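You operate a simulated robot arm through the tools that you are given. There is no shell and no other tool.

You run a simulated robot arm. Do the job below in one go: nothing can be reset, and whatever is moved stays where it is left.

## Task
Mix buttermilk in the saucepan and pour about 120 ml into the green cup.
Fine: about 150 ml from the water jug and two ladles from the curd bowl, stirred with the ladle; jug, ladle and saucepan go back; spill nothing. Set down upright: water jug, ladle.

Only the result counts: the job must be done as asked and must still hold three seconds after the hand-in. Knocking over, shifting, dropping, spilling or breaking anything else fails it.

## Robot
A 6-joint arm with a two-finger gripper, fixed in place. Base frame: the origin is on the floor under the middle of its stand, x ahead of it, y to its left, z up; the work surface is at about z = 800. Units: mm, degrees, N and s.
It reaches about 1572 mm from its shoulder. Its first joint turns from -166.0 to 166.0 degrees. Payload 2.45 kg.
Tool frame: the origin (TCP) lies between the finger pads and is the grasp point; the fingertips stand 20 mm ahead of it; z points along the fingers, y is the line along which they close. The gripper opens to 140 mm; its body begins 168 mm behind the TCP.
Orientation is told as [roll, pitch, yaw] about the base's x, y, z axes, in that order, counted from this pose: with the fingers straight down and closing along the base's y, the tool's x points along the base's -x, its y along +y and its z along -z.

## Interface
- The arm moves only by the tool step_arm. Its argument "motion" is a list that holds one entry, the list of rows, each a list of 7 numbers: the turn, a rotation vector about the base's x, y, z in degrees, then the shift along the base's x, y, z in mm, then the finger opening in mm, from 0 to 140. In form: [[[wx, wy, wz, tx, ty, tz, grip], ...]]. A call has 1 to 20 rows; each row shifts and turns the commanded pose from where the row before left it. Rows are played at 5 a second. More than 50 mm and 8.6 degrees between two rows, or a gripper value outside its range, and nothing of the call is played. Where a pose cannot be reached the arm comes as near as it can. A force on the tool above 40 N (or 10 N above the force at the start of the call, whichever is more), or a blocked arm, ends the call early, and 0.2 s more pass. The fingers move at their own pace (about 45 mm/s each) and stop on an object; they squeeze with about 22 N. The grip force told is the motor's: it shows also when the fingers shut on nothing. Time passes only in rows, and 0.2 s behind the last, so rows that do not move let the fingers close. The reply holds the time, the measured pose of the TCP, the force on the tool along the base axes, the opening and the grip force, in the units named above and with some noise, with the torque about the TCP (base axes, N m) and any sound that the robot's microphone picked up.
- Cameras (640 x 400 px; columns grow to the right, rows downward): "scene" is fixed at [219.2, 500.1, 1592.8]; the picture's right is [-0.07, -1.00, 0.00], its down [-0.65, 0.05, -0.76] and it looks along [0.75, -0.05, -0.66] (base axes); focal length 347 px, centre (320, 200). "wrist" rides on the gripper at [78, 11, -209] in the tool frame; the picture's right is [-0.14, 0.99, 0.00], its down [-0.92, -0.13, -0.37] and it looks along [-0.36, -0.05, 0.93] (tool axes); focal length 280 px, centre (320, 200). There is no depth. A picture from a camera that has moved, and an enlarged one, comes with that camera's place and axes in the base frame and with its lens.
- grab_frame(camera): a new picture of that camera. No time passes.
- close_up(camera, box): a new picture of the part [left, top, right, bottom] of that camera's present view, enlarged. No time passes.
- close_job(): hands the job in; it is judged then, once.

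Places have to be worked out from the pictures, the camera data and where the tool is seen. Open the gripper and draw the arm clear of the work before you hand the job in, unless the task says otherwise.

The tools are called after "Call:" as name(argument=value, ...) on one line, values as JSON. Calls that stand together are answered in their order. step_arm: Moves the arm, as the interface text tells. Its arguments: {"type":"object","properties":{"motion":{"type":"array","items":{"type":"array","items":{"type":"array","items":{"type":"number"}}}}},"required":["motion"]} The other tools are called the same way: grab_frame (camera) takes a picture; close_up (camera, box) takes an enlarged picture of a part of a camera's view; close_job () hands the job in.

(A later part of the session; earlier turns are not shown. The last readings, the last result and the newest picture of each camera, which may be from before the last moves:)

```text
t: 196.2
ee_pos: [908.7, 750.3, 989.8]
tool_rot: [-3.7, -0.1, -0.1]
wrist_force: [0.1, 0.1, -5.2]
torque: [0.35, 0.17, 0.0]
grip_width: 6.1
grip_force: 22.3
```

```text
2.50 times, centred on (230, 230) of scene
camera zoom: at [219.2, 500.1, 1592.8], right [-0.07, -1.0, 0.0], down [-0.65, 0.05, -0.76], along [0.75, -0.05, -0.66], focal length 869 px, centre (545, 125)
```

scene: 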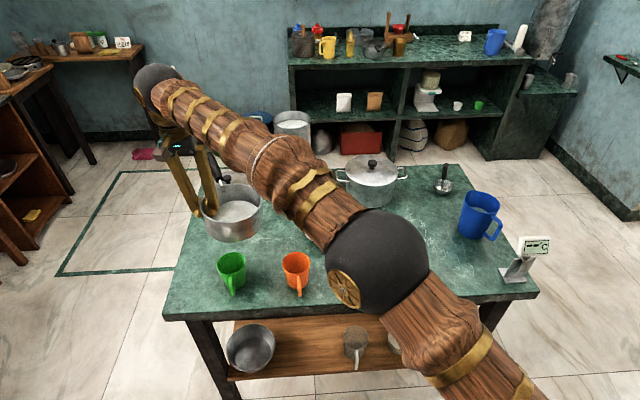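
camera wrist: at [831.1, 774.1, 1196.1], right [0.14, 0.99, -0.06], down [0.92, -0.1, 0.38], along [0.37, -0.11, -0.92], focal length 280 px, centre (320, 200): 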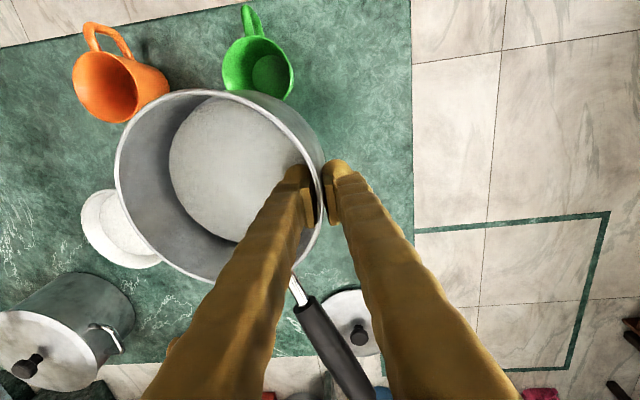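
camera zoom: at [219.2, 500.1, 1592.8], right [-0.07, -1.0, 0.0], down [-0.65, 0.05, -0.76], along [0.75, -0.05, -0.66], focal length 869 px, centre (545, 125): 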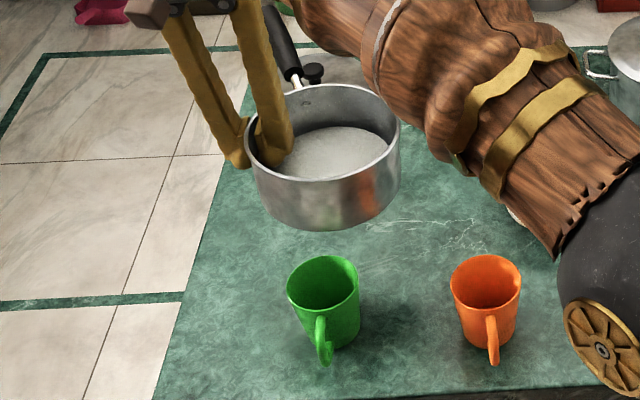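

The pan's centre sits 75 mm from the grip, so I shift to bring its pouring edge in line with the cup, then tip it to 32 degrees, still short of pouring, and check.

Call:
step_arm(motion=[[[0, 0, 0, -3, 4, -6, 0], [0, 0, 0, -4, 5, -8, 0], [0, 0, 0, -3, 3.5, -6, 0], [0, -4, 0, 0, 0, 0, 0], [0, -6, 0, 0, 0, 0, 0], [0, -6, 0, 0, 0, 0, 0], [0, -6, 0, 0, 0, 0, 0], [0, -6, 0, 0, 0, 0, 0], [0, -4, 0, 0, 0, 0, 0], [0, 0, 0, 0, 0, 0, 0]]])

Call:
grab_frame(camera="wrist")

Call:
close_up(camera="scene", box=[160, 150, 300, 310])

```text
t: 198.4
ee_pos: [898.3, 763.4, 969.4]
tool_rot: [-3.7, -32.2, 0.0]
wrist_force: [0.0, -0.7, -5.6]
torque: [0.34, 0.17, -0.02]
grip_width: 5.8
grip_force: 21.3
```

```text
taken
camera wrist: at [723.0, 787.6, 1103.2], right [0.15, 0.99, 0.02], down [0.58, -0.1, 0.81], along [0.8, -0.11, -0.59], focal length 280 px, centre (320, 200)
```

wrist: 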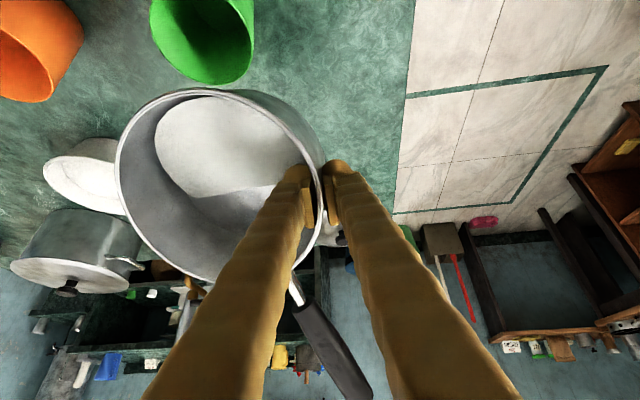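

```text
2.50 times, centred on (230, 230) of scene
camera zoom: at [219.2, 500.1, 1592.8], right [-0.07, -1.0, 0.0], down [-0.65, 0.05, -0.76], along [0.75, -0.05, -0.66], focal length 869 px, centre (545, 125)
```

zoom: 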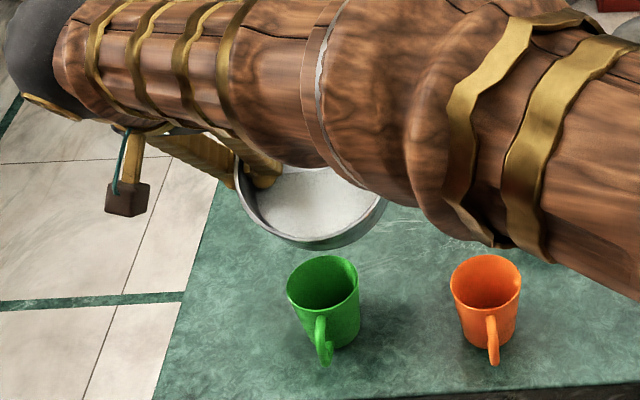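

The pouring edge is aligned with the cup in both views and the liquid is near the lip. I tip on slowly to 38 degrees and check.

Call:
step_arm(motion=[[[0, -2, 0, 0, 0, 0, 0], [0, -2, 0, 0, 0, 0, 0], [0, -2, 0, 0, 0, 0, 0], [0, 0, 0, 0, 0, 0, 0]]])

Call:
close_up(camera="scene", box=[190, 210, 300, 310])

Call:
grab_frame(camera="wrist")

```text
t: 199.4
ee_pos: [898.2, 765.5, 969.4]
tool_rot: [-3.6, -38.2, 0.0]
wrist_force: [0.4, 0.0, -6.3]
torque: [0.32, 0.15, 0.01]
grip_width: 6.0
grip_force: 21.8
```

```text
4.00 times, centred on (245, 260) of scene
camera zoom: at [219.2, 500.1, 1592.8], right [-0.07, -1.0, 0.0], down [-0.65, 0.05, -0.76], along [0.75, -0.05, -0.66], focal length 1390 px, centre (620, -40)
```

zoom: 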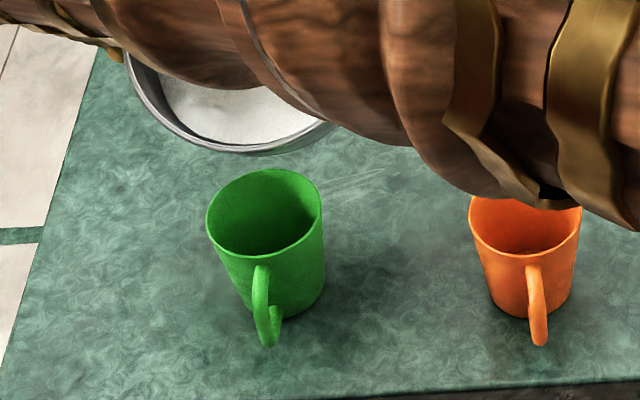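

```text
taken
camera wrist: at [709.6, 788.2, 1084.3], right [0.15, 0.99, 0.04], down [0.49, -0.1, 0.86], along [0.86, -0.11, -0.5], focal length 280 px, centre (320, 200)
```

wrist: 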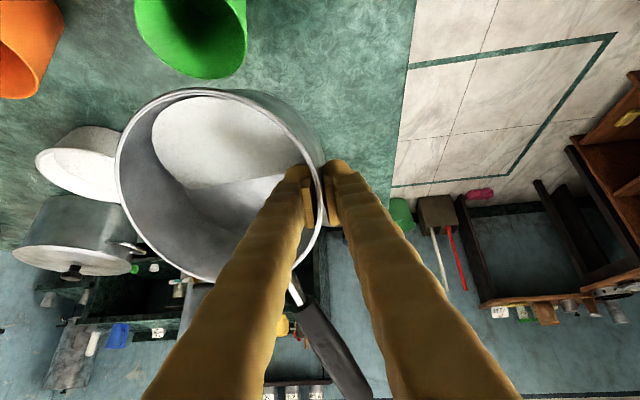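

No flow yet. I tip on by one degree per step and watch for the stream.

Call:
step_arm(motion=[[[0, -1, 0, 0, 0, 0, 0], [0, -1, 0, 0, 0, 0, 0], [0, 0, 0, 0, 0, 0, 0]]])

Call:
close_up(camera="scene", box=[190, 210, 300, 310])

Call:
close_up(camera="wrist", box=[100, 0, 340, 160])

```text
t: 200.2
ee_pos: [897.9, 765.5, 970.2]
tool_rot: [-3.6, -40.0, 0.0]
wrist_force: [-0.4, 0.9, -5.1]
torque: [0.33, 0.17, -0.02]
grip_width: 5.9
grip_force: 21.4
```

```text
4.00 times, centred on (245, 260) of scene
camera zoom: at [219.2, 500.1, 1592.8], right [-0.07, -1.0, 0.0], down [-0.65, 0.05, -0.76], along [0.75, -0.05, -0.66], focal length 1390 px, centre (620, -40)
```

zoom: 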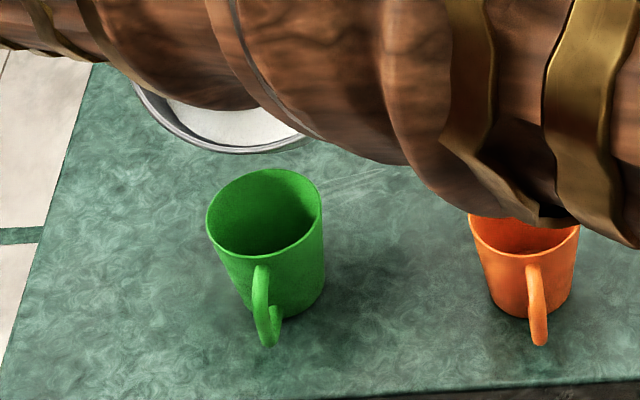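

```text
2.50 times, centred on (220, 80) of wrist
camera zoom: at [705.6, 788.3, 1077.8], right [0.14, 0.99, 0.04], down [0.46, -0.1, 0.88], along [0.87, -0.11, -0.47], focal length 701 px, centre (570, 500)
```

zoom: 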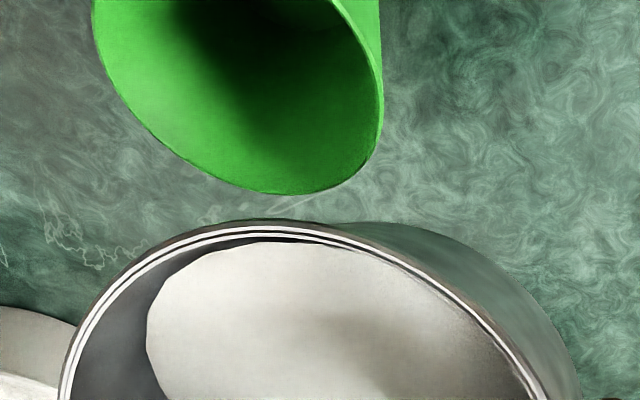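

The liquid is close to the rim. I enlarge the lip to see exactly where it will run over relative to the cup.

Call:
close_up(camera="wrist", box=[120, 75, 280, 140])

```text
4.00 times, centred on (200, 108) of wrist
camera zoom: at [705.6, 788.3, 1077.8], right [0.14, 0.99, 0.04], down [0.46, -0.1, 0.88], along [0.87, -0.11, -0.47], focal length 1122 px, centre (800, 570)
```

zoom: 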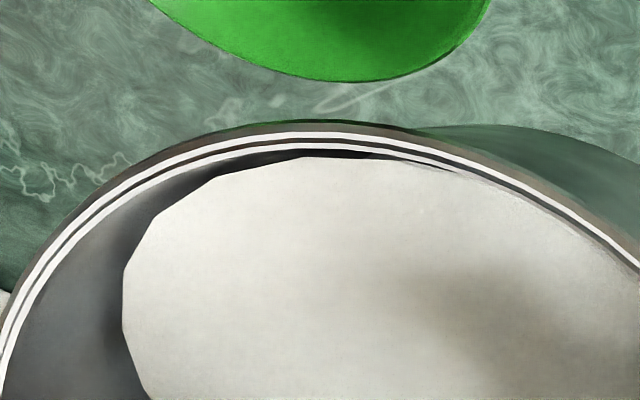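

From this oblique side view the near rim hides part of the gap, so it tells little about where it will run over. I tip one more degree and look for the first trickle.

Call:
step_arm(motion=[[[0, -1, 0, 0, 0, 0, 0], [0, 0, 0, 0, 0, 0, 0]]])

Call:
close_up(camera="wrist", box=[100, 0, 340, 160])

Call:
close_up(camera="scene", box=[190, 210, 300, 310])

```text
t: 200.8
ee_pos: [899.3, 765.7, 968.7]
tool_rot: [-3.6, -41.0, 0.1]
wrist_force: [0.0, -0.8, -5.8]
torque: [0.29, 0.19, -0.02]
grip_width: 5.9
grip_force: 22.0
```

```text
2.50 times, centred on (220, 80) of wrist
camera zoom: at [703.6, 788.2, 1074.4], right [0.14, 0.99, 0.04], down [0.45, -0.1, 0.89], along [0.88, -0.11, -0.46], focal length 701 px, centre (570, 500)
```

zoom: 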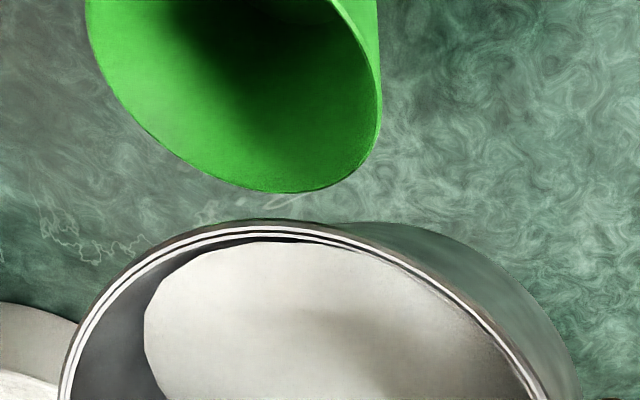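

```text
4.00 times, centred on (245, 260) of scene
camera zoom: at [219.2, 500.1, 1592.8], right [-0.07, -1.0, 0.0], down [-0.65, 0.05, -0.76], along [0.75, -0.05, -0.66], focal length 1390 px, centre (620, -40)
```

zoom: 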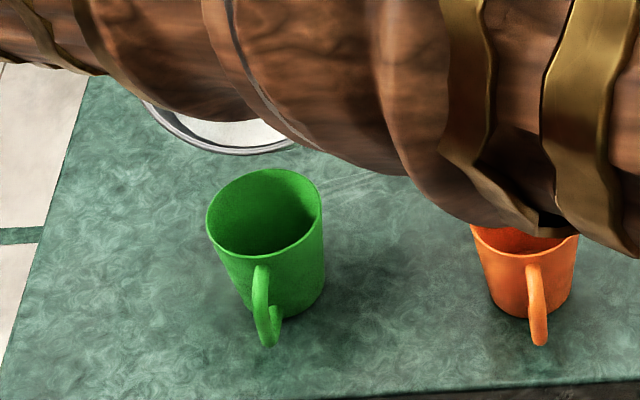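

The falling line from the lip runs into the middle of the cup's mouth in this view. I continue by one degree at a time.

Call:
step_arm(motion=[[[0, -1, 0, 0, 0, 0, 0], [0, 0, 0, 0, 0, 0, 0], [0, 0, 0, 0, 0, 0, 0]]])

Call:
close_up(camera="wrist", box=[100, 0, 340, 160])

Call:
step_arm(motion=[[[0, -1, 0, 0, 0, 0, 0], [0, 0, 0, 0, 0, 0, 0], [0, 0, 0, 0, 0, 0, 0]]])

Call:
close_up(camera="wrist", box=[100, 0, 340, 160])

```text
t: 201.6
ee_pos: [898.9, 765.1, 970.1]
tool_rot: [-3.6, -42.1, 0.0]
wrist_force: [-0.3, -0.4, -6.5]
torque: [0.33, 0.13, -0.01]
grip_width: 5.8
grip_force: 22.4
```

```text
2.50 times, centred on (220, 80) of wrist
camera zoom: at [701.9, 788.4, 1071.4], right [0.14, 0.99, 0.05], down [0.43, -0.1, 0.9], along [0.89, -0.11, -0.44], focal length 701 px, centre (570, 500)
```

zoom: 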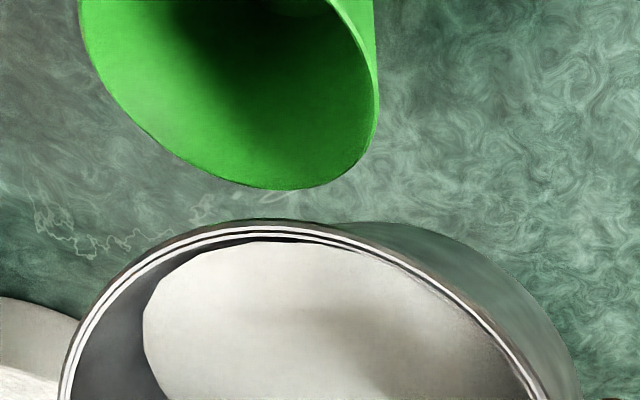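

```text
t: 202.4
ee_pos: [899.5, 764.9, 970.1]
tool_rot: [-3.7, -43.2, -0.1]
wrist_force: [-0.3, -0.8, -5.9]
torque: [0.3, 0.18, 0.01]
grip_width: 6.2
grip_force: 21.8
```

```text
2.50 times, centred on (220, 80) of wrist
camera zoom: at [700.2, 788.0, 1068.0], right [0.14, 0.99, 0.05], down [0.42, -0.1, 0.9], along [0.9, -0.11, -0.43], focal length 701 px, centre (570, 500)
```

zoom: 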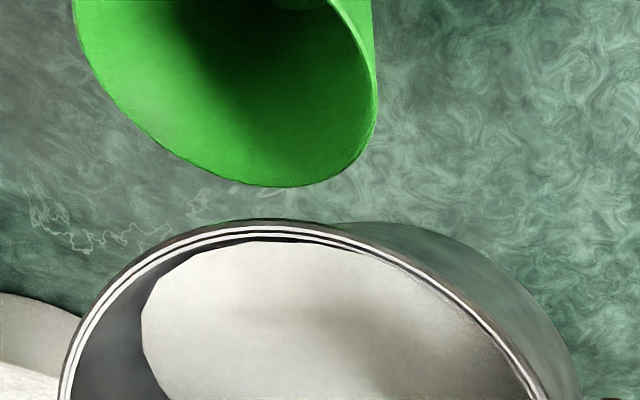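

Still no flow at 43 degrees. I continue.

Call:
step_arm(motion=[[[0, -1, 0, 0, 0, 0, 0], [0, 0, 0, 0, 0, 0, 0], [0, 0, 0, 0, 0, 0, 0]]])

Call:
close_up(camera="wrist", box=[100, 0, 340, 160])

Call:
step_arm(motion=[[[0, -1, 0, 0, 0, 0, 0], [0, 0, 0, 0, 0, 0, 0], [0, 0, 0, 0, 0, 0, 0]]])

Call:
close_up(camera="wrist", box=[100, 0, 340, 160])

Call:
close_up(camera="scene", box=[190, 210, 300, 310])

```text
t: 203.2
ee_pos: [899.2, 764.6, 969.8]
tool_rot: [-3.6, -44.0, 0.0]
wrist_force: [0.5, -0.1, -6.3]
torque: [0.31, 0.19, -0.03]
grip_width: 6.0
grip_force: 21.7
```

```text
2.50 times, centred on (220, 80) of wrist
camera zoom: at [698.7, 787.9, 1064.7], right [0.14, 0.99, 0.05], down [0.4, -0.1, 0.91], along [0.91, -0.11, -0.41], focal length 701 px, centre (570, 500)
```

zoom: 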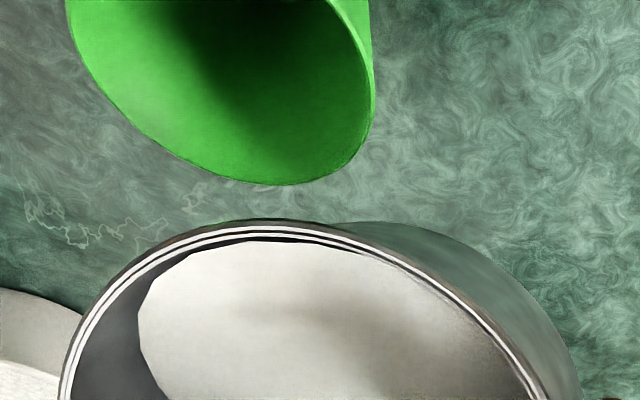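

```text
t: 204.0
ee_pos: [899.3, 765.6, 969.6]
tool_rot: [-3.6, -45.2, 0.0]
wrist_force: [0.1, -0.2, -5.1]
torque: [0.29, 0.21, 0.02]
grip_width: 5.7
grip_force: 22.1
```

```text
2.50 times, centred on (220, 80) of wrist
camera zoom: at [697.1, 788.1, 1060.7], right [0.14, 0.99, 0.05], down [0.38, -0.1, 0.92], along [0.91, -0.11, -0.39], focal length 701 px, centre (570, 500)
```

zoom: 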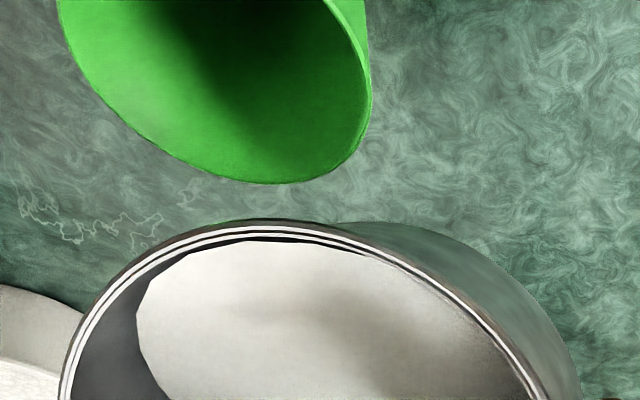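

```text
4.00 times, centred on (245, 260) of scene
camera zoom: at [219.2, 500.1, 1592.8], right [-0.07, -1.0, 0.0], down [-0.65, 0.05, -0.76], along [0.75, -0.05, -0.66], focal length 1390 px, centre (620, -40)
```

zoom: 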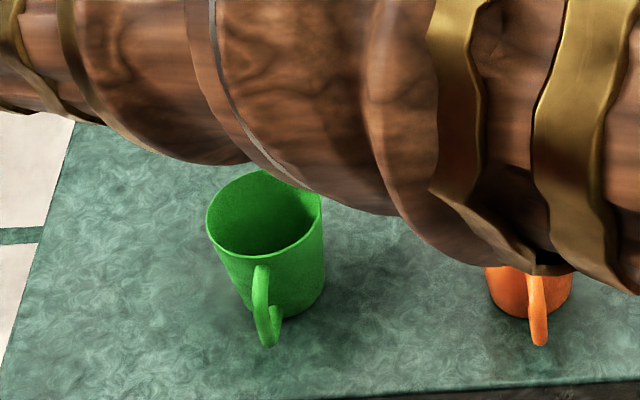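

The forearm is high above the cups; only the camera's view is covered. Still no flow at 45 degrees, so I go on.

Call:
step_arm(motion=[[[0, -1, 0, 0, 0, 0, 0], [0, 0, 0, 0, 0, 0, 0], [0, 0, 0, 0, 0, 0, 0]]])

Call:
close_up(camera="wrist", box=[100, 0, 340, 160])

Call:
step_arm(motion=[[[0, -1, 0, 0, 0, 0, 0], [0, 0, 0, 0, 0, 0, 0], [0, 0, 0, 0, 0, 0, 0]]])

Call:
close_up(camera="wrist", box=[100, 0, 340, 160])

```text
t: 204.8
ee_pos: [898.8, 764.9, 971.0]
tool_rot: [-3.6, -46.0, 0.0]
wrist_force: [0.4, -0.2, -6.0]
torque: [0.33, 0.17, 0.0]
grip_width: 6.2
grip_force: 22.5
```

```text
2.50 times, centred on (220, 80) of wrist
camera zoom: at [695.7, 788.6, 1057.4], right [0.14, 0.99, 0.06], down [0.37, -0.1, 0.92], along [0.92, -0.11, -0.38], focal length 701 px, centre (570, 500)
```

zoom: 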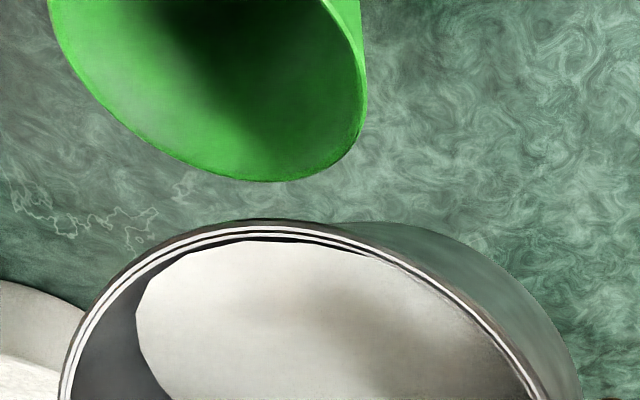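

```text
t: 205.6
ee_pos: [898.0, 764.7, 971.2]
tool_rot: [-3.6, -47.0, -0.1]
wrist_force: [-0.5, 0.6, -6.8]
torque: [0.3, 0.17, 0.02]
grip_width: 5.8
grip_force: 22.1
```

```text
2.50 times, centred on (220, 80) of wrist
camera zoom: at [693.8, 788.2, 1054.0], right [0.14, 0.99, 0.06], down [0.35, -0.1, 0.93], along [0.93, -0.11, -0.36], focal length 701 px, centre (570, 500)
```

zoom: 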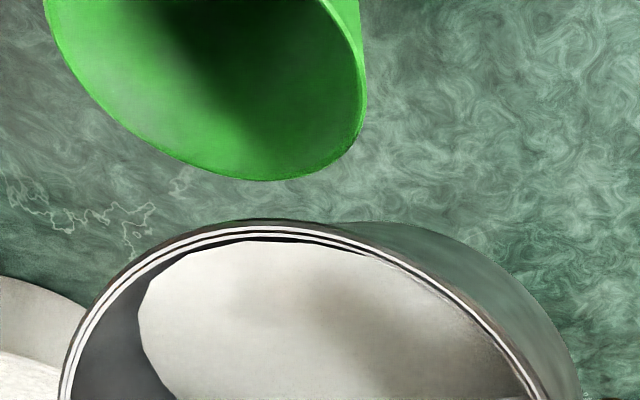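

Still none at 47 degrees, so the pan holds less than I assumed. I continue carefully.

Call:
step_arm(motion=[[[0, -1, 0, 0, 0, 0, 0], [0, 0, 0, 0, 0, 0, 0], [0, 0, 0, 0, 0, 0, 0]]])

Call:
close_up(camera="wrist", box=[100, 0, 340, 160])

Call:
step_arm(motion=[[[0, -1, 0, 0, 0, 0, 0], [0, 0, 0, 0, 0, 0, 0], [0, 0, 0, 0, 0, 0, 0]]])

Call:
close_up(camera="wrist", box=[100, 0, 340, 160])

```text
t: 206.4
ee_pos: [896.6, 764.4, 969.7]
tool_rot: [-3.6, -48.0, 0.0]
wrist_force: [0.2, -0.3, -5.2]
torque: [0.33, 0.17, 0.0]
grip_width: 5.9
grip_force: 22.0
```

```text
2.50 times, centred on (220, 80) of wrist
camera zoom: at [692.2, 787.8, 1050.1], right [0.14, 0.99, 0.06], down [0.34, -0.1, 0.94], along [0.93, -0.11, -0.35], focal length 701 px, centre (570, 500)
```

zoom: 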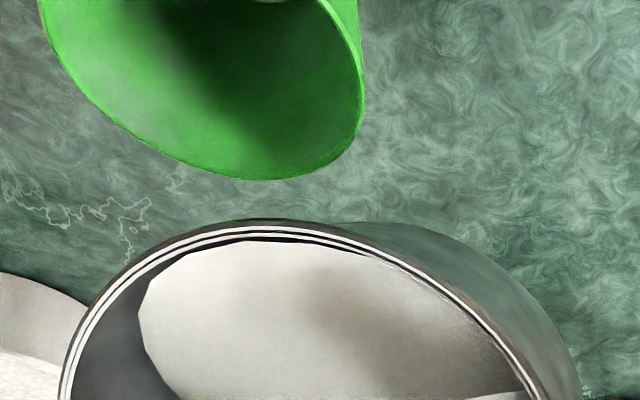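

```text
t: 207.2
ee_pos: [899.9, 764.9, 970.2]
tool_rot: [-3.5, -49.1, 0.1]
wrist_force: [-0.2, 0.1, -6.0]
torque: [0.3, 0.16, 0.0]
grip_width: 5.8
grip_force: 21.6
```

```text
2.50 times, centred on (220, 80) of wrist
camera zoom: at [691.0, 787.9, 1046.7], right [0.14, 0.99, 0.06], down [0.32, -0.1, 0.94], along [0.94, -0.11, -0.33], focal length 701 px, centre (570, 500)
```

zoom: 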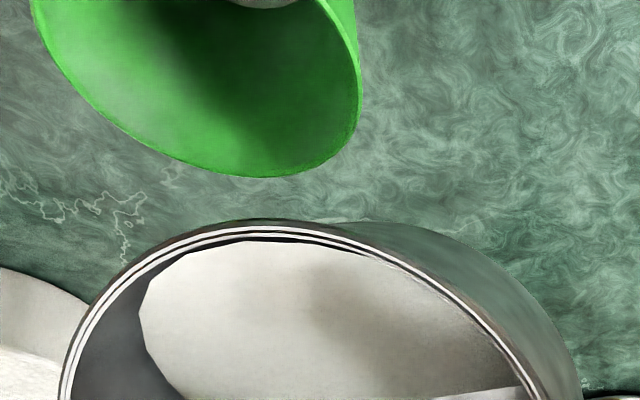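

A grey-white surface appears at the bottom of the green cup, so some liquid is already running over. I look at the whole view.

Call:
grab_frame(camera="wrist")

Call:
close_up(camera="wrist", box=[100, 0, 280, 110])

Call:
close_up(camera="scene", box=[190, 230, 290, 310])

```text
taken
camera wrist: at [691.0, 787.9, 1046.7], right [0.14, 0.99, 0.06], down [0.32, -0.1, 0.94], along [0.94, -0.11, -0.33], focal length 280 px, centre (320, 200)
```

wrist: 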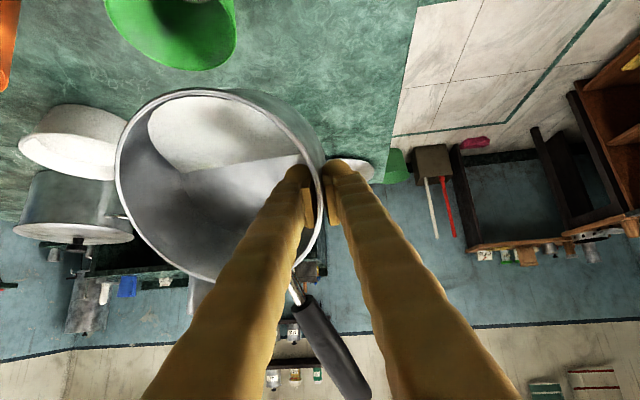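

```text
3.56 times, centred on (190, 55) of wrist
camera zoom: at [691.0, 787.9, 1046.7], right [0.14, 0.99, 0.06], down [0.32, -0.1, 0.94], along [0.94, -0.11, -0.33], focal length 997 px, centre (782, 716)
```

zoom: 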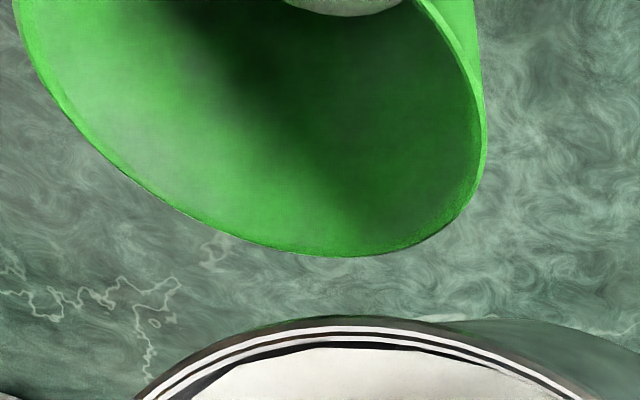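

```text
5.00 times, centred on (240, 270) of scene
camera zoom: at [219.2, 500.1, 1592.8], right [-0.07, -1.0, 0.0], down [-0.65, 0.05, -0.76], along [0.75, -0.05, -0.66], focal length 1737 px, centre (720, -150)
```

zoom: 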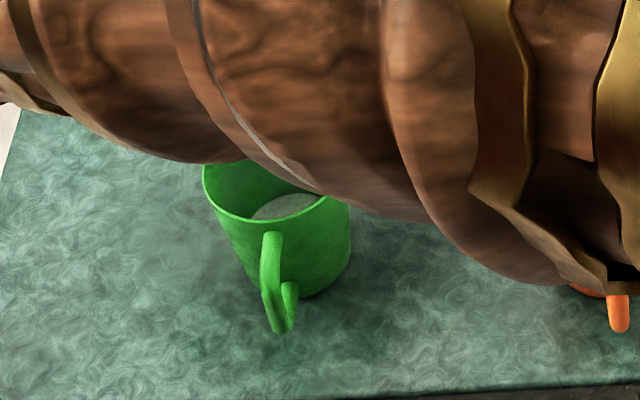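

About 50 ml is already in the cup, running thinly and steadily with the tilt. I shift the pan slightly so the lip stays over the cup's middle and go on tipping slowly.

Call:
step_arm(motion=[[[0, 0, 0, -4, 0, 2, 0], [0, 0, 0, -4, 0, 2, 0], [0, -1, 0, -1.5, 0, 1, 0], [0, 0, 0, 0, 0, 0, 0], [0, 0, 0, 0, 0, 0, 0], [0, -1, 0, -1.5, 0, 1, 0], [0, 0, 0, 0, 0, 0, 0], [0, 0, 0, 0, 0, 0, 0]]])

Call:
close_up(camera="scene", box=[190, 230, 290, 310])

Call:
close_up(camera="wrist", box=[100, 0, 280, 110])

```text
t: 209.0
ee_pos: [887.4, 765.0, 976.3]
tool_rot: [-3.6, -51.1, 0.0]
wrist_force: [0.1, -0.7, -6.3]
torque: [0.29, 0.17, -0.01]
grip_width: 5.9
grip_force: 22.2
```

```text
5.00 times, centred on (240, 270) of scene
camera zoom: at [219.2, 500.1, 1592.8], right [-0.07, -1.0, 0.0], down [-0.65, 0.05, -0.76], along [0.75, -0.05, -0.66], focal length 1737 px, centre (720, -150)
```

zoom: 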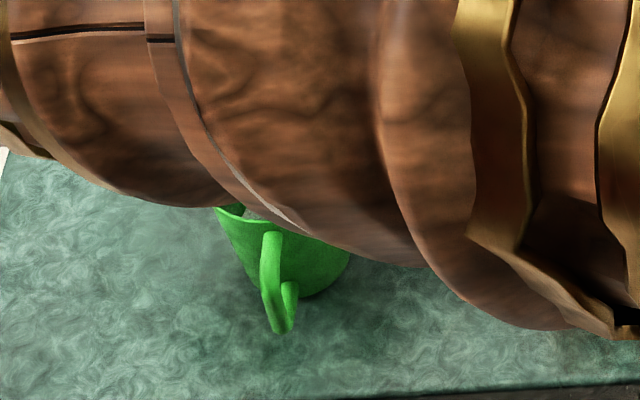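

```text
3.56 times, centred on (190, 55) of wrist
camera zoom: at [678.2, 787.8, 1045.1], right [0.13, 0.99, 0.07], down [0.29, -0.1, 0.95], along [0.95, -0.11, -0.3], focal length 997 px, centre (782, 716)
```

zoom: 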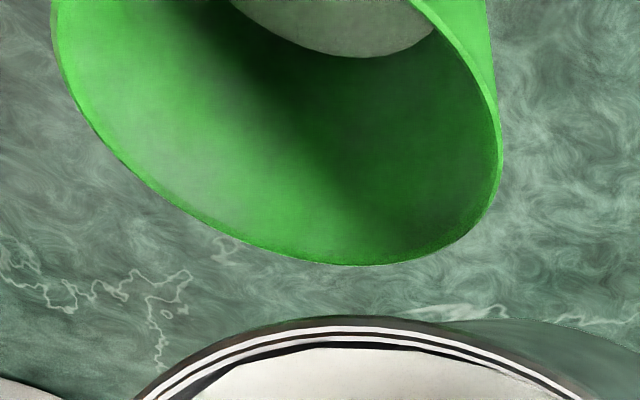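

By the wrist view the cup now holds roughly 60-65 ml. I tip four more degrees in small steps, keeping the lip in place.

Call:
step_arm(motion=[[[0, -1, 0, -1, 0, 1.2, 0], [0, 0, 0, 0, 0, 0, 0], [0, 0, 0, 0, 0, 0, 0], [0, -1, 0, -1, 0, 1.2, 0], [0, 0, 0, 0, 0, 0, 0], [0, 0, 0, 0, 0, 0, 0], [0, -1, 0, -1, 0, 1.2, 0], [0, 0, 0, 0, 0, 0, 0], [0, 0, 0, 0, 0, 0, 0]]])

Call:
close_up(camera="wrist", box=[100, 0, 280, 110])

Call:
grab_frame(camera="scene")

```text
t: 211.0
ee_pos: [884.6, 765.0, 980.3]
tool_rot: [-3.6, -54.1, 0.0]
wrist_force: [0.7, -0.1, -4.9]
torque: [0.3, 0.17, 0.02]
grip_width: 6.2
grip_force: 22.1
```

```text
3.56 times, centred on (190, 55) of wrist
camera zoom: at [671.5, 787.8, 1037.4], right [0.13, 0.99, 0.08], down [0.24, -0.1, 0.97], along [0.96, -0.11, -0.25], focal length 997 px, centre (782, 716)
```

zoom: 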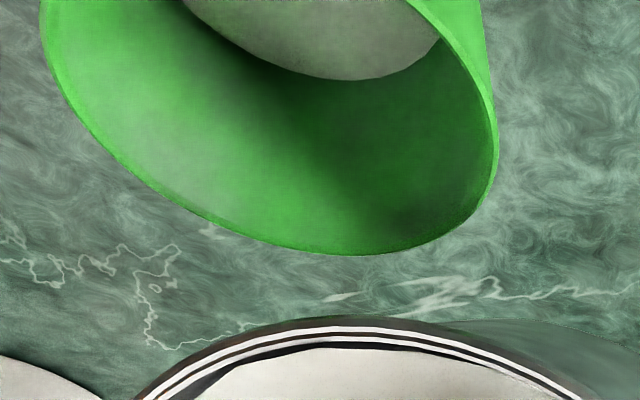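

```text
taken
```

scene: 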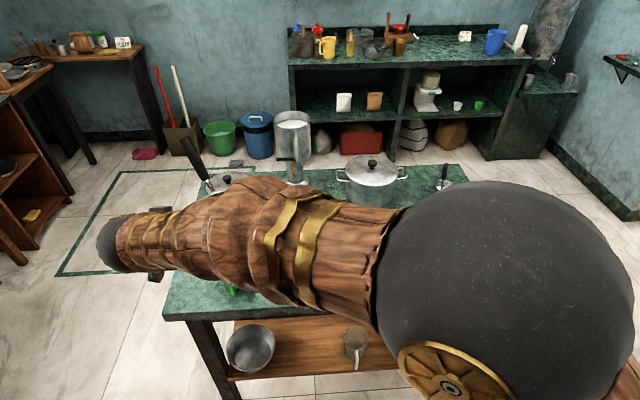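

The cup holds roughly 85-90 ml now. I tip two more degrees with longer holds.

Call:
step_arm(motion=[[[0, -1, 0, -1, 0, 1.2, 0], [0, 0, 0, 0, 0, 0, 0], [0, 0, 0, 0, 0, 0, 0], [0, 0, 0, 0, 0, 0, 0], [0, -1, 0, -1, 0, 1.2, 0], [0, 0, 0, 0, 0, 0, 0], [0, 0, 0, 0, 0, 0, 0], [0, 0, 0, 0, 0, 0, 0]]])

Call:
close_up(camera="wrist", box=[100, 0, 280, 110])

```text
t: 212.8
ee_pos: [882.4, 764.9, 980.7]
tool_rot: [-3.6, -56.1, 0.0]
wrist_force: [0.2, 0.1, -3.8]
torque: [0.3, 0.2, 0.0]
grip_width: 5.9
grip_force: 22.2
```

```text
3.56 times, centred on (190, 55) of wrist
camera zoom: at [667.2, 788.0, 1032.1], right [0.13, 0.99, 0.08], down [0.2, -0.1, 0.97], along [0.97, -0.11, -0.21], focal length 997 px, centre (782, 716)
```

zoom: 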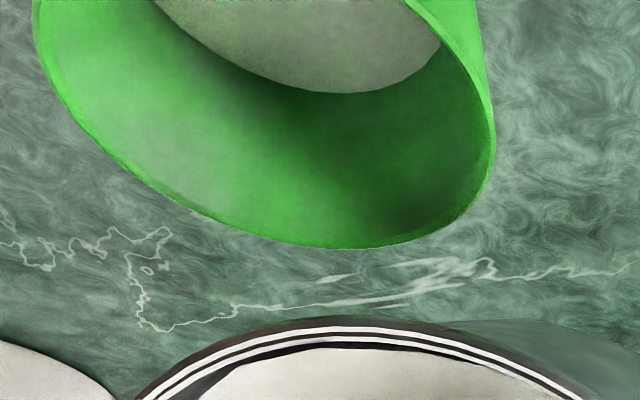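

The cup now holds about 105-115 ml. I add one more degree, hold, then bring the pan back level to look properly.

Call:
step_arm(motion=[[[0, -0.7, 0, -0.7, 0, 0.8, 0], [0, 0, 0, 0, 0, 0, 0], [0, 0, 0, 0, 0, 0, 0], [0, 0, 0, 0, 0, 0, 0]]])

Call:
close_up(camera="wrist", box=[100, 0, 280, 110])

Call:
step_arm(motion=[[[0, 3, 0, 0, 0, 2, 0], [0, 6, 0, 0, 0, 2, 0], [0, 6, 0, 0, 0, 2, 0], [0, 6, 0, 0, 0, 0, 0], [0, 6, 0, 0, 0, 0, 0], [0, 6, 0, 0, 0, 0, 0], [0, 6, 0, 0, 0, 0, 0], [0, 6, 0, 0, 0, 0, 0], [0, 6, 0, 0, 0, 0, 0], [0, 4, 0, 0, 0, 0, 0], [0, 1.8, 0, 0, 0, 0, 0], [0, 0, 0, 0, 0, 0, 0]]])

Call:
grab_frame(camera="scene")

Call:
grab_frame(camera="wrist")

Call:
close_up(camera="scene", box=[200, 240, 320, 305])

```text
t: 213.8
ee_pos: [881.9, 764.3, 983.0]
tool_rot: [-3.6, -56.8, 0.0]
wrist_force: [-0.3, 0.0, -5.0]
torque: [0.25, 0.17, -0.05]
grip_width: 5.9
grip_force: 22.1
```

```text
3.56 times, centred on (190, 55) of wrist
camera zoom: at [665.9, 788.0, 1030.1], right [0.13, 0.99, 0.08], down [0.19, -0.1, 0.98], along [0.97, -0.11, -0.2], focal length 997 px, centre (782, 716)
```

zoom: 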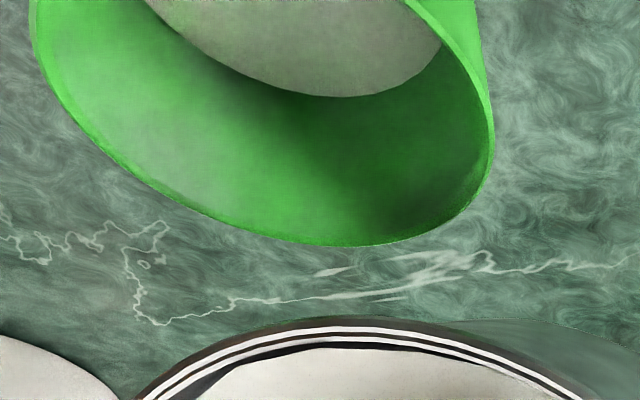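

```text
t: 216.4
ee_pos: [881.3, 764.1, 988.6]
tool_rot: [-3.7, 0.1, 0.0]
wrist_force: [1.0, 0.1, -5.3]
torque: [0.28, 0.16, 0.0]
grip_width: 5.9
grip_force: 21.6
```

```text
taken
```

scene: 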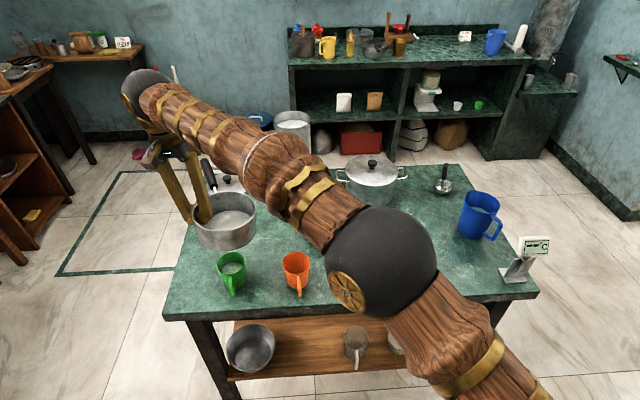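

```text
taken
camera wrist: at [804.3, 787.6, 1195.8], right [0.14, 0.99, -0.06], down [0.92, -0.1, 0.37], along [0.36, -0.11, -0.93], focal length 280 px, centre (320, 200)
```

wrist: 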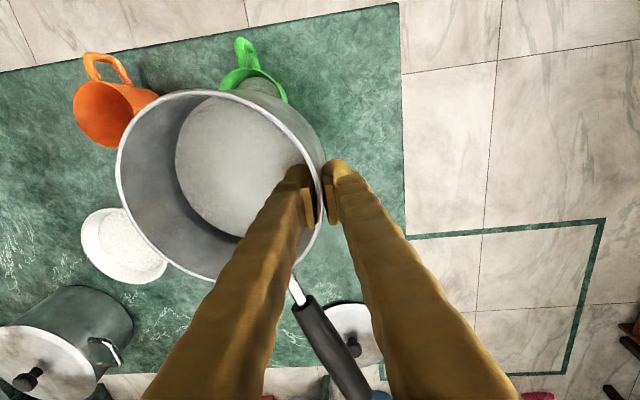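

```text
5.33 times, centred on (260, 272) of scene
camera zoom: at [219.2, 500.1, 1592.8], right [-0.07, -1.0, 0.0], down [-0.65, 0.05, -0.76], along [0.75, -0.05, -0.66], focal length 1853 px, centre (640, -187)
```

zoom: 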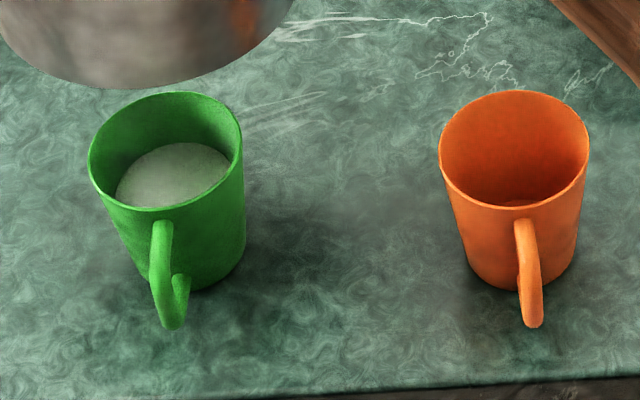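

No spill is visible and the cup is about 115 ml full by its level. I take still weight readings of the pan to compare.

Call:
step_arm(motion=[[[0, 0, 0, 0, 0, 0, 0]]])

Call:
step_arm(motion=[[[0, 0, 0, 0, 0, 0, 0]]])

Call:
step_arm(motion=[[[0, 0, 0, 0, 0, 0, 0]]])

Call:
step_arm(motion=[[[0, 0, 0, 0, 0, 0, 0]]])

Call:
step_arm(motion=[[[0, 0, 0, 0, 0, 0, 0]]])

Call:
step_arm(motion=[[[0, 0, 0, 0, 0, 0, 0]]])

Call:
step_arm(motion=[[[0, 0, 0, 0, 0, 0, 0]]])

Call:
step_arm(motion=[[[0, 0, 0, 0, 0, 0, 0]]])

Call:
close_up(camera="wrist", box=[190, 20, 330, 130])

```text
t: 216.8
ee_pos: [882.1, 764.7, 988.6]
tool_rot: [-3.6, 0.1, 0.0]
wrist_force: [0.7, -0.2, -4.6]
torque: [0.28, 0.15, 0.0]
grip_width: 6.0
grip_force: 21.8
```

```text
t: 217.2
ee_pos: [882.4, 763.9, 988.5]
tool_rot: [-3.5, 0.0, 0.0]
wrist_force: [-0.1, 0.4, -5.4]
torque: [0.26, 0.12, 0.02]
grip_width: 5.8
grip_force: 21.8
```

```text
t: 217.6
ee_pos: [881.7, 764.5, 989.4]
tool_rot: [-3.6, 0.0, 0.0]
wrist_force: [0.8, -0.3, -5.0]
torque: [0.26, 0.12, 0.02]
grip_width: 5.9
grip_force: 22.0
```

```text
t: 218.0
ee_pos: [881.8, 764.0, 988.6]
tool_rot: [-3.6, 0.0, 0.0]
wrist_force: [0.1, 1.0, -4.7]
torque: [0.25, 0.15, -0.01]
grip_width: 6.0
grip_force: 22.3
```

```text
t: 218.4
ee_pos: [881.3, 763.9, 987.7]
tool_rot: [-3.6, 0.1, 0.0]
wrist_force: [0.1, 0.3, -4.8]
torque: [0.27, 0.2, 0.0]
grip_width: 6.2
grip_force: 22.2
```

```text
t: 218.8
ee_pos: [881.8, 764.9, 988.6]
tool_rot: [-3.6, 0.1, 0.1]
wrist_force: [-0.3, -0.9, -5.1]
torque: [0.29, 0.15, 0.01]
grip_width: 5.9
grip_force: 21.7
```

```text
t: 219.2
ee_pos: [880.7, 763.4, 989.8]
tool_rot: [-3.5, 0.0, 0.0]
wrist_force: [0.5, 0.1, -4.9]
torque: [0.25, 0.15, -0.02]
grip_width: 5.8
grip_force: 22.0
```

```text
t: 219.6
ee_pos: [880.6, 763.8, 989.3]
tool_rot: [-3.5, 0.0, 0.0]
wrist_force: [0.0, 1.0, -5.5]
torque: [0.27, 0.15, -0.01]
grip_width: 6.0
grip_force: 22.1
```

```text
3.64 times, centred on (260, 75) of wrist
camera zoom: at [804.4, 787.5, 1195.7], right [0.14, 0.99, -0.06], down [0.92, -0.1, 0.38], along [0.36, -0.11, -0.92], focal length 1020 px, centre (538, 654)
```

zoom: 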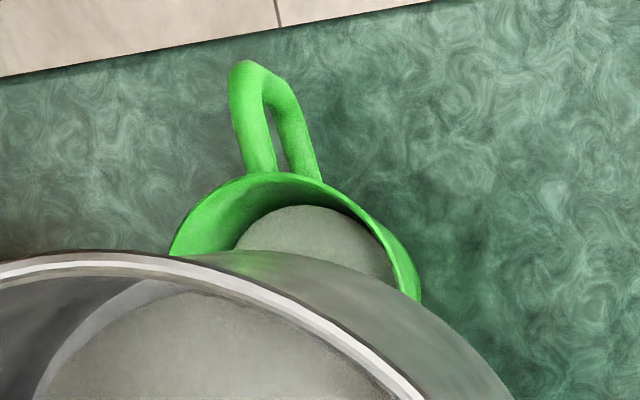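

Weight and torque changes suggest about 92 ml, the level about 105-115 ml, so it is probably near 100 ml. I tip once more, to 59 degrees, to add about 15-20 ml.

Call:
step_arm(motion=[[[0, -4, 0, 0, 0, -2, 0], [0, -6, 0, 0, 0, -2, 0], [0, -6, 0, 0, 0, -2, 0], [0, -6, 0, 0, 0, 0, 0], [0, -6, 0, 0, 0, 0, 0], [0, -6, 0, 0, 0, 0, 0], [0, -6, 0, 0, 0, 0, 0], [0, -5, 0, 0, 0, 0, 0], [0, -4, 0, 0, 0, 0, 0], [0, -3, 0, 0, 0, 0, 0], [0, -2, 0, 0, 0, 0, 0], [0, -1.5, 0, 0, 0, 0, 0], [0, -1, 0, 0, 0, 0, 0], [0, 0, 0, 0, 0, 0, 0], [0, -1, 0, 0, 0, 0, 0], [0, 0, 0, 0, 0, 0, 0], [0, -1, 0, 0, 0, 0, 0], [0, 0, 0, 0, 0, 0, 0], [0, 0, 0, 0, 0, 0, 0]]])

Call:
close_up(camera="wrist", box=[100, 0, 280, 110])

```text
t: 223.6
ee_pos: [882.0, 765.0, 981.5]
tool_rot: [-3.5, -58.5, 0.0]
wrist_force: [0.3, 0.0, -4.3]
torque: [0.27, 0.11, -0.05]
grip_width: 6.2
grip_force: 21.8
```

```text
3.56 times, centred on (190, 55) of wrist
camera zoom: at [664.5, 788.4, 1023.6], right [0.12, 0.99, 0.08], down [0.16, -0.1, 0.98], along [0.98, -0.11, -0.17], focal length 997 px, centre (782, 716)
```

zoom: 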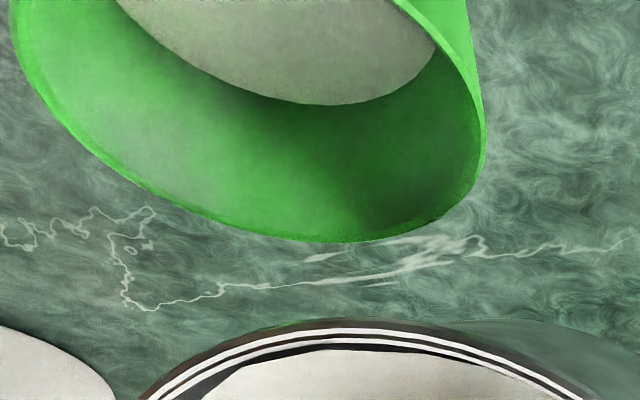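

The level rose about 2.5 mm. I add another 1.5 degrees and hold.

Call:
step_arm(motion=[[[0, -0.8, 0, -0.8, 0, 1, 0], [0, 0, 0, 0, 0, 0, 0], [0, 0, 0, 0, 0, 0, 0], [0, -0.7, 0, -0.7, 0, 0.8, 0], [0, 0, 0, 0, 0, 0, 0], [0, 0, 0, 0, 0, 0, 0], [0, 0, 0, 0, 0, 0, 0]]])

Call:
close_up(camera="wrist", box=[100, 0, 280, 110])

```text
t: 225.2
ee_pos: [880.1, 765.0, 984.6]
tool_rot: [-3.6, -60.0, -0.1]
wrist_force: [-0.2, 0.0, -5.5]
torque: [0.27, 0.13, 0.0]
grip_width: 6.0
grip_force: 22.0
```

```text
3.56 times, centred on (190, 55) of wrist
camera zoom: at [662.3, 788.0, 1019.6], right [0.12, 0.99, 0.09], down [0.14, -0.1, 0.99], along [0.98, -0.11, -0.15], focal length 997 px, centre (782, 716)
```

zoom: 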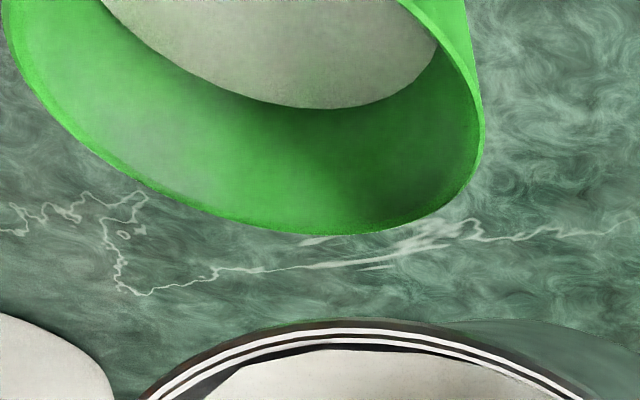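

The level is now about 27 mm below the rim, which I judge to be close to 120 ml. I bring the pan back level and check.

Call:
step_arm(motion=[[[0, 3, 0, 0, 0, 2, 0], [0, 6, 0, 0, 0, 2, 0], [0, 6, 0, 0, 0, 2, 0], [0, 6, 0, 0, 0, 0, 0], [0, 6, 0, 0, 0, 0, 0], [0, 6, 0, 0, 0, 0, 0], [0, 6, 0, 0, 0, 0, 0], [0, 6, 0, 0, 0, 0, 0], [0, 6, 0, 0, 0, 0, 0], [0, 5, 0, 0, 0, 0, 0], [0, 3, 0, 0, 0, 0, 0], [0, 1, 0, 0, 0, 0, 0], [0, 0, 0, 0, 0, 0, 0]]])

Call:
close_up(camera="scene", box=[200, 240, 320, 305])

Call:
step_arm(motion=[[[0, 0, 0, 0, 0, 0, 0]]])

Call:
step_arm(motion=[[[0, 0, 0, 0, 0, 0, 0]]])

Call:
step_arm(motion=[[[0, 0, 0, 0, 0, 0, 0]]])

Call:
step_arm(motion=[[[0, 0, 0, 0, 0, 0, 0]]])

Call:
step_arm(motion=[[[0, 0, 0, 0, 0, 0, 0]]])

Call:
step_arm(motion=[[[0, 0, 0, 0, 0, 0, 0]]])

Call:
step_arm(motion=[[[0, 0, 0, 0, 0, 0, 0]]])

Call:
step_arm(motion=[[[0, 0, 0, 0, 0, 0, 0]]])

```text
t: 228.0
ee_pos: [878.5, 764.4, 991.4]
tool_rot: [-3.6, 0.1, 0.0]
wrist_force: [-0.4, 0.3, -4.2]
torque: [0.27, 0.17, 0.01]
grip_width: 5.9
grip_force: 21.7
```

```text
5.33 times, centred on (260, 272) of scene
camera zoom: at [219.2, 500.1, 1592.8], right [-0.07, -1.0, 0.0], down [-0.65, 0.05, -0.76], along [0.75, -0.05, -0.66], focal length 1853 px, centre (640, -187)
```

zoom: 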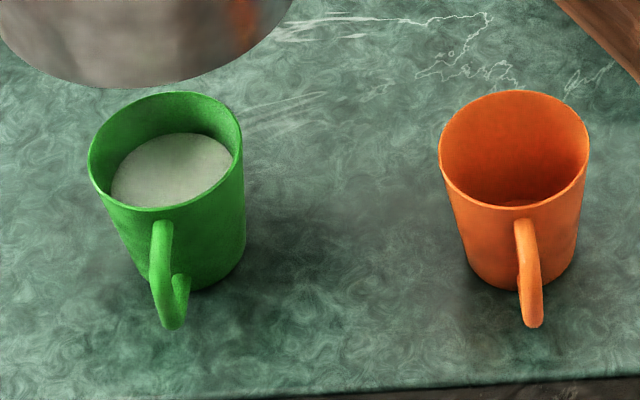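

```text
t: 228.4
ee_pos: [880.2, 763.8, 991.0]
tool_rot: [-3.6, 0.0, 0.0]
wrist_force: [-0.5, 0.4, -3.8]
torque: [0.22, 0.14, 0.0]
grip_width: 5.7
grip_force: 22.1
```

```text
t: 228.8
ee_pos: [878.3, 764.8, 991.3]
tool_rot: [-3.7, 0.0, 0.0]
wrist_force: [0.2, 1.1, -5.6]
torque: [0.25, 0.13, 0.02]
grip_width: 6.1
grip_force: 22.6
```

```text
t: 229.2
ee_pos: [880.8, 763.3, 990.4]
tool_rot: [-3.6, 0.0, -0.1]
wrist_force: [0.5, 0.6, -4.4]
torque: [0.26, 0.14, -0.02]
grip_width: 6.1
grip_force: 21.7
```

```text
t: 229.6
ee_pos: [878.9, 764.3, 990.8]
tool_rot: [-3.6, -0.1, -0.1]
wrist_force: [-0.6, -0.4, -5.2]
torque: [0.27, 0.16, -0.03]
grip_width: 6.2
grip_force: 22.5
```

```text
t: 230.0
ee_pos: [878.7, 764.5, 991.5]
tool_rot: [-3.5, 0.0, 0.0]
wrist_force: [0.1, -0.7, -4.5]
torque: [0.23, 0.14, -0.03]
grip_width: 6.0
grip_force: 22.0
```

```text
t: 230.4
ee_pos: [879.4, 764.4, 991.7]
tool_rot: [-3.5, 0.0, 0.0]
wrist_force: [-0.2, 0.2, -4.1]
torque: [0.25, 0.16, -0.03]
grip_width: 6.2
grip_force: 21.8
```

```text
t: 230.8
ee_pos: [880.1, 765.2, 990.8]
tool_rot: [-3.5, -0.1, -0.1]
wrist_force: [-0.3, 0.3, -5.3]
torque: [0.21, 0.13, 0.04]
grip_width: 6.0
grip_force: 21.7
```

```text
t: 231.2
ee_pos: [880.6, 764.7, 990.9]
tool_rot: [-3.6, 0.0, 0.0]
wrist_force: [-0.8, -0.2, -4.5]
torque: [0.25, 0.13, 0.03]
grip_width: 6.1
grip_force: 21.9
```

By weight, torque and level the cup holds about 125 ml. Now I carry the pan back toward its first place, turning it so its handle points to azimuth 122 again.

Call:
step_arm(motion=[[[0, 0, 0, -0.8, -8, 0, 0], [0, 0, 2, -1.6, -15.9, 0, 0], [0, 0, 4, -2.3, -23.9, 0, 0], [0, 0, 5, -2.7, -27.9, 0, 0], [0, 0, 5, -2.7, -27.9, 0, 0], [0, 0, 5, -2.7, -27.9, 0, 0], [0, 0, 5, -2.7, -27.9, 0, 0], [0, 0, 5, -2.7, -27.9, 0, 0], [0, 0, 5, -2.7, -27.9, 0, 0], [0, 0, 5, -2.7, -27.9, 0, 0], [0, 0, 5, -2.7, -27.9, 0, 0], [0, 0, 5, -2.7, -27.9, 0, 0], [0, 0, 5, -2.7, -27.9, 0, 0], [0, 0, 5, -2.7, -27.9, 0, 0], [0, 0, 5, -2.7, -27.9, 0, 0], [0, 0, 5, -2.7, -27.9, 0, 0], [0, 0, 4, -2.3, -23.9, 0, 0], [0, 0, 3, -1.6, -15.9, 0, 0], [0, 0, 2, -0.8, -8, 0, 0], [0, 0, 0, 0, 0, 0, 0]]])

Call:
grab_frame(camera="scene")

Call:
grab_frame(camera="wrist")

```text
t: 235.4
ee_pos: [836.2, 305.8, 991.3]
tool_rot: [-3.5, 0.0, 80.0]
wrist_force: [-0.1, 0.1, -5.2]
torque: [-0.06, 0.28, 0.0]
grip_width: 5.9
grip_force: 22.1
```

```text
taken
```

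scene: 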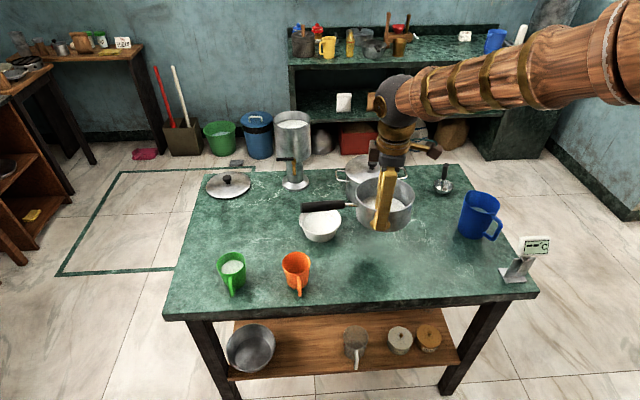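

```text
taken
camera wrist: at [799.1, 232.5, 1197.8], right [-0.95, 0.31, -0.06], down [0.26, 0.89, 0.38], along [0.17, 0.34, -0.92], focal length 280 px, centre (320, 200)
```

wrist: 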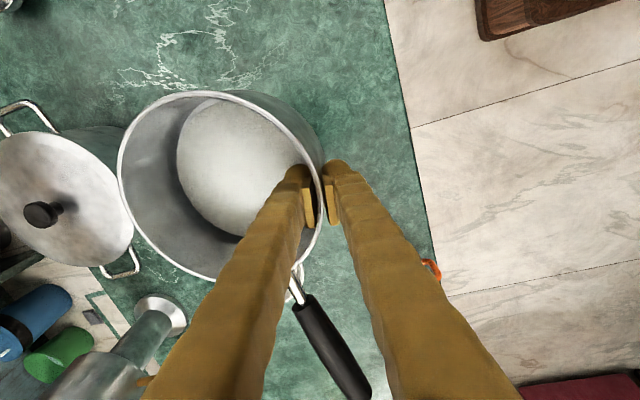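

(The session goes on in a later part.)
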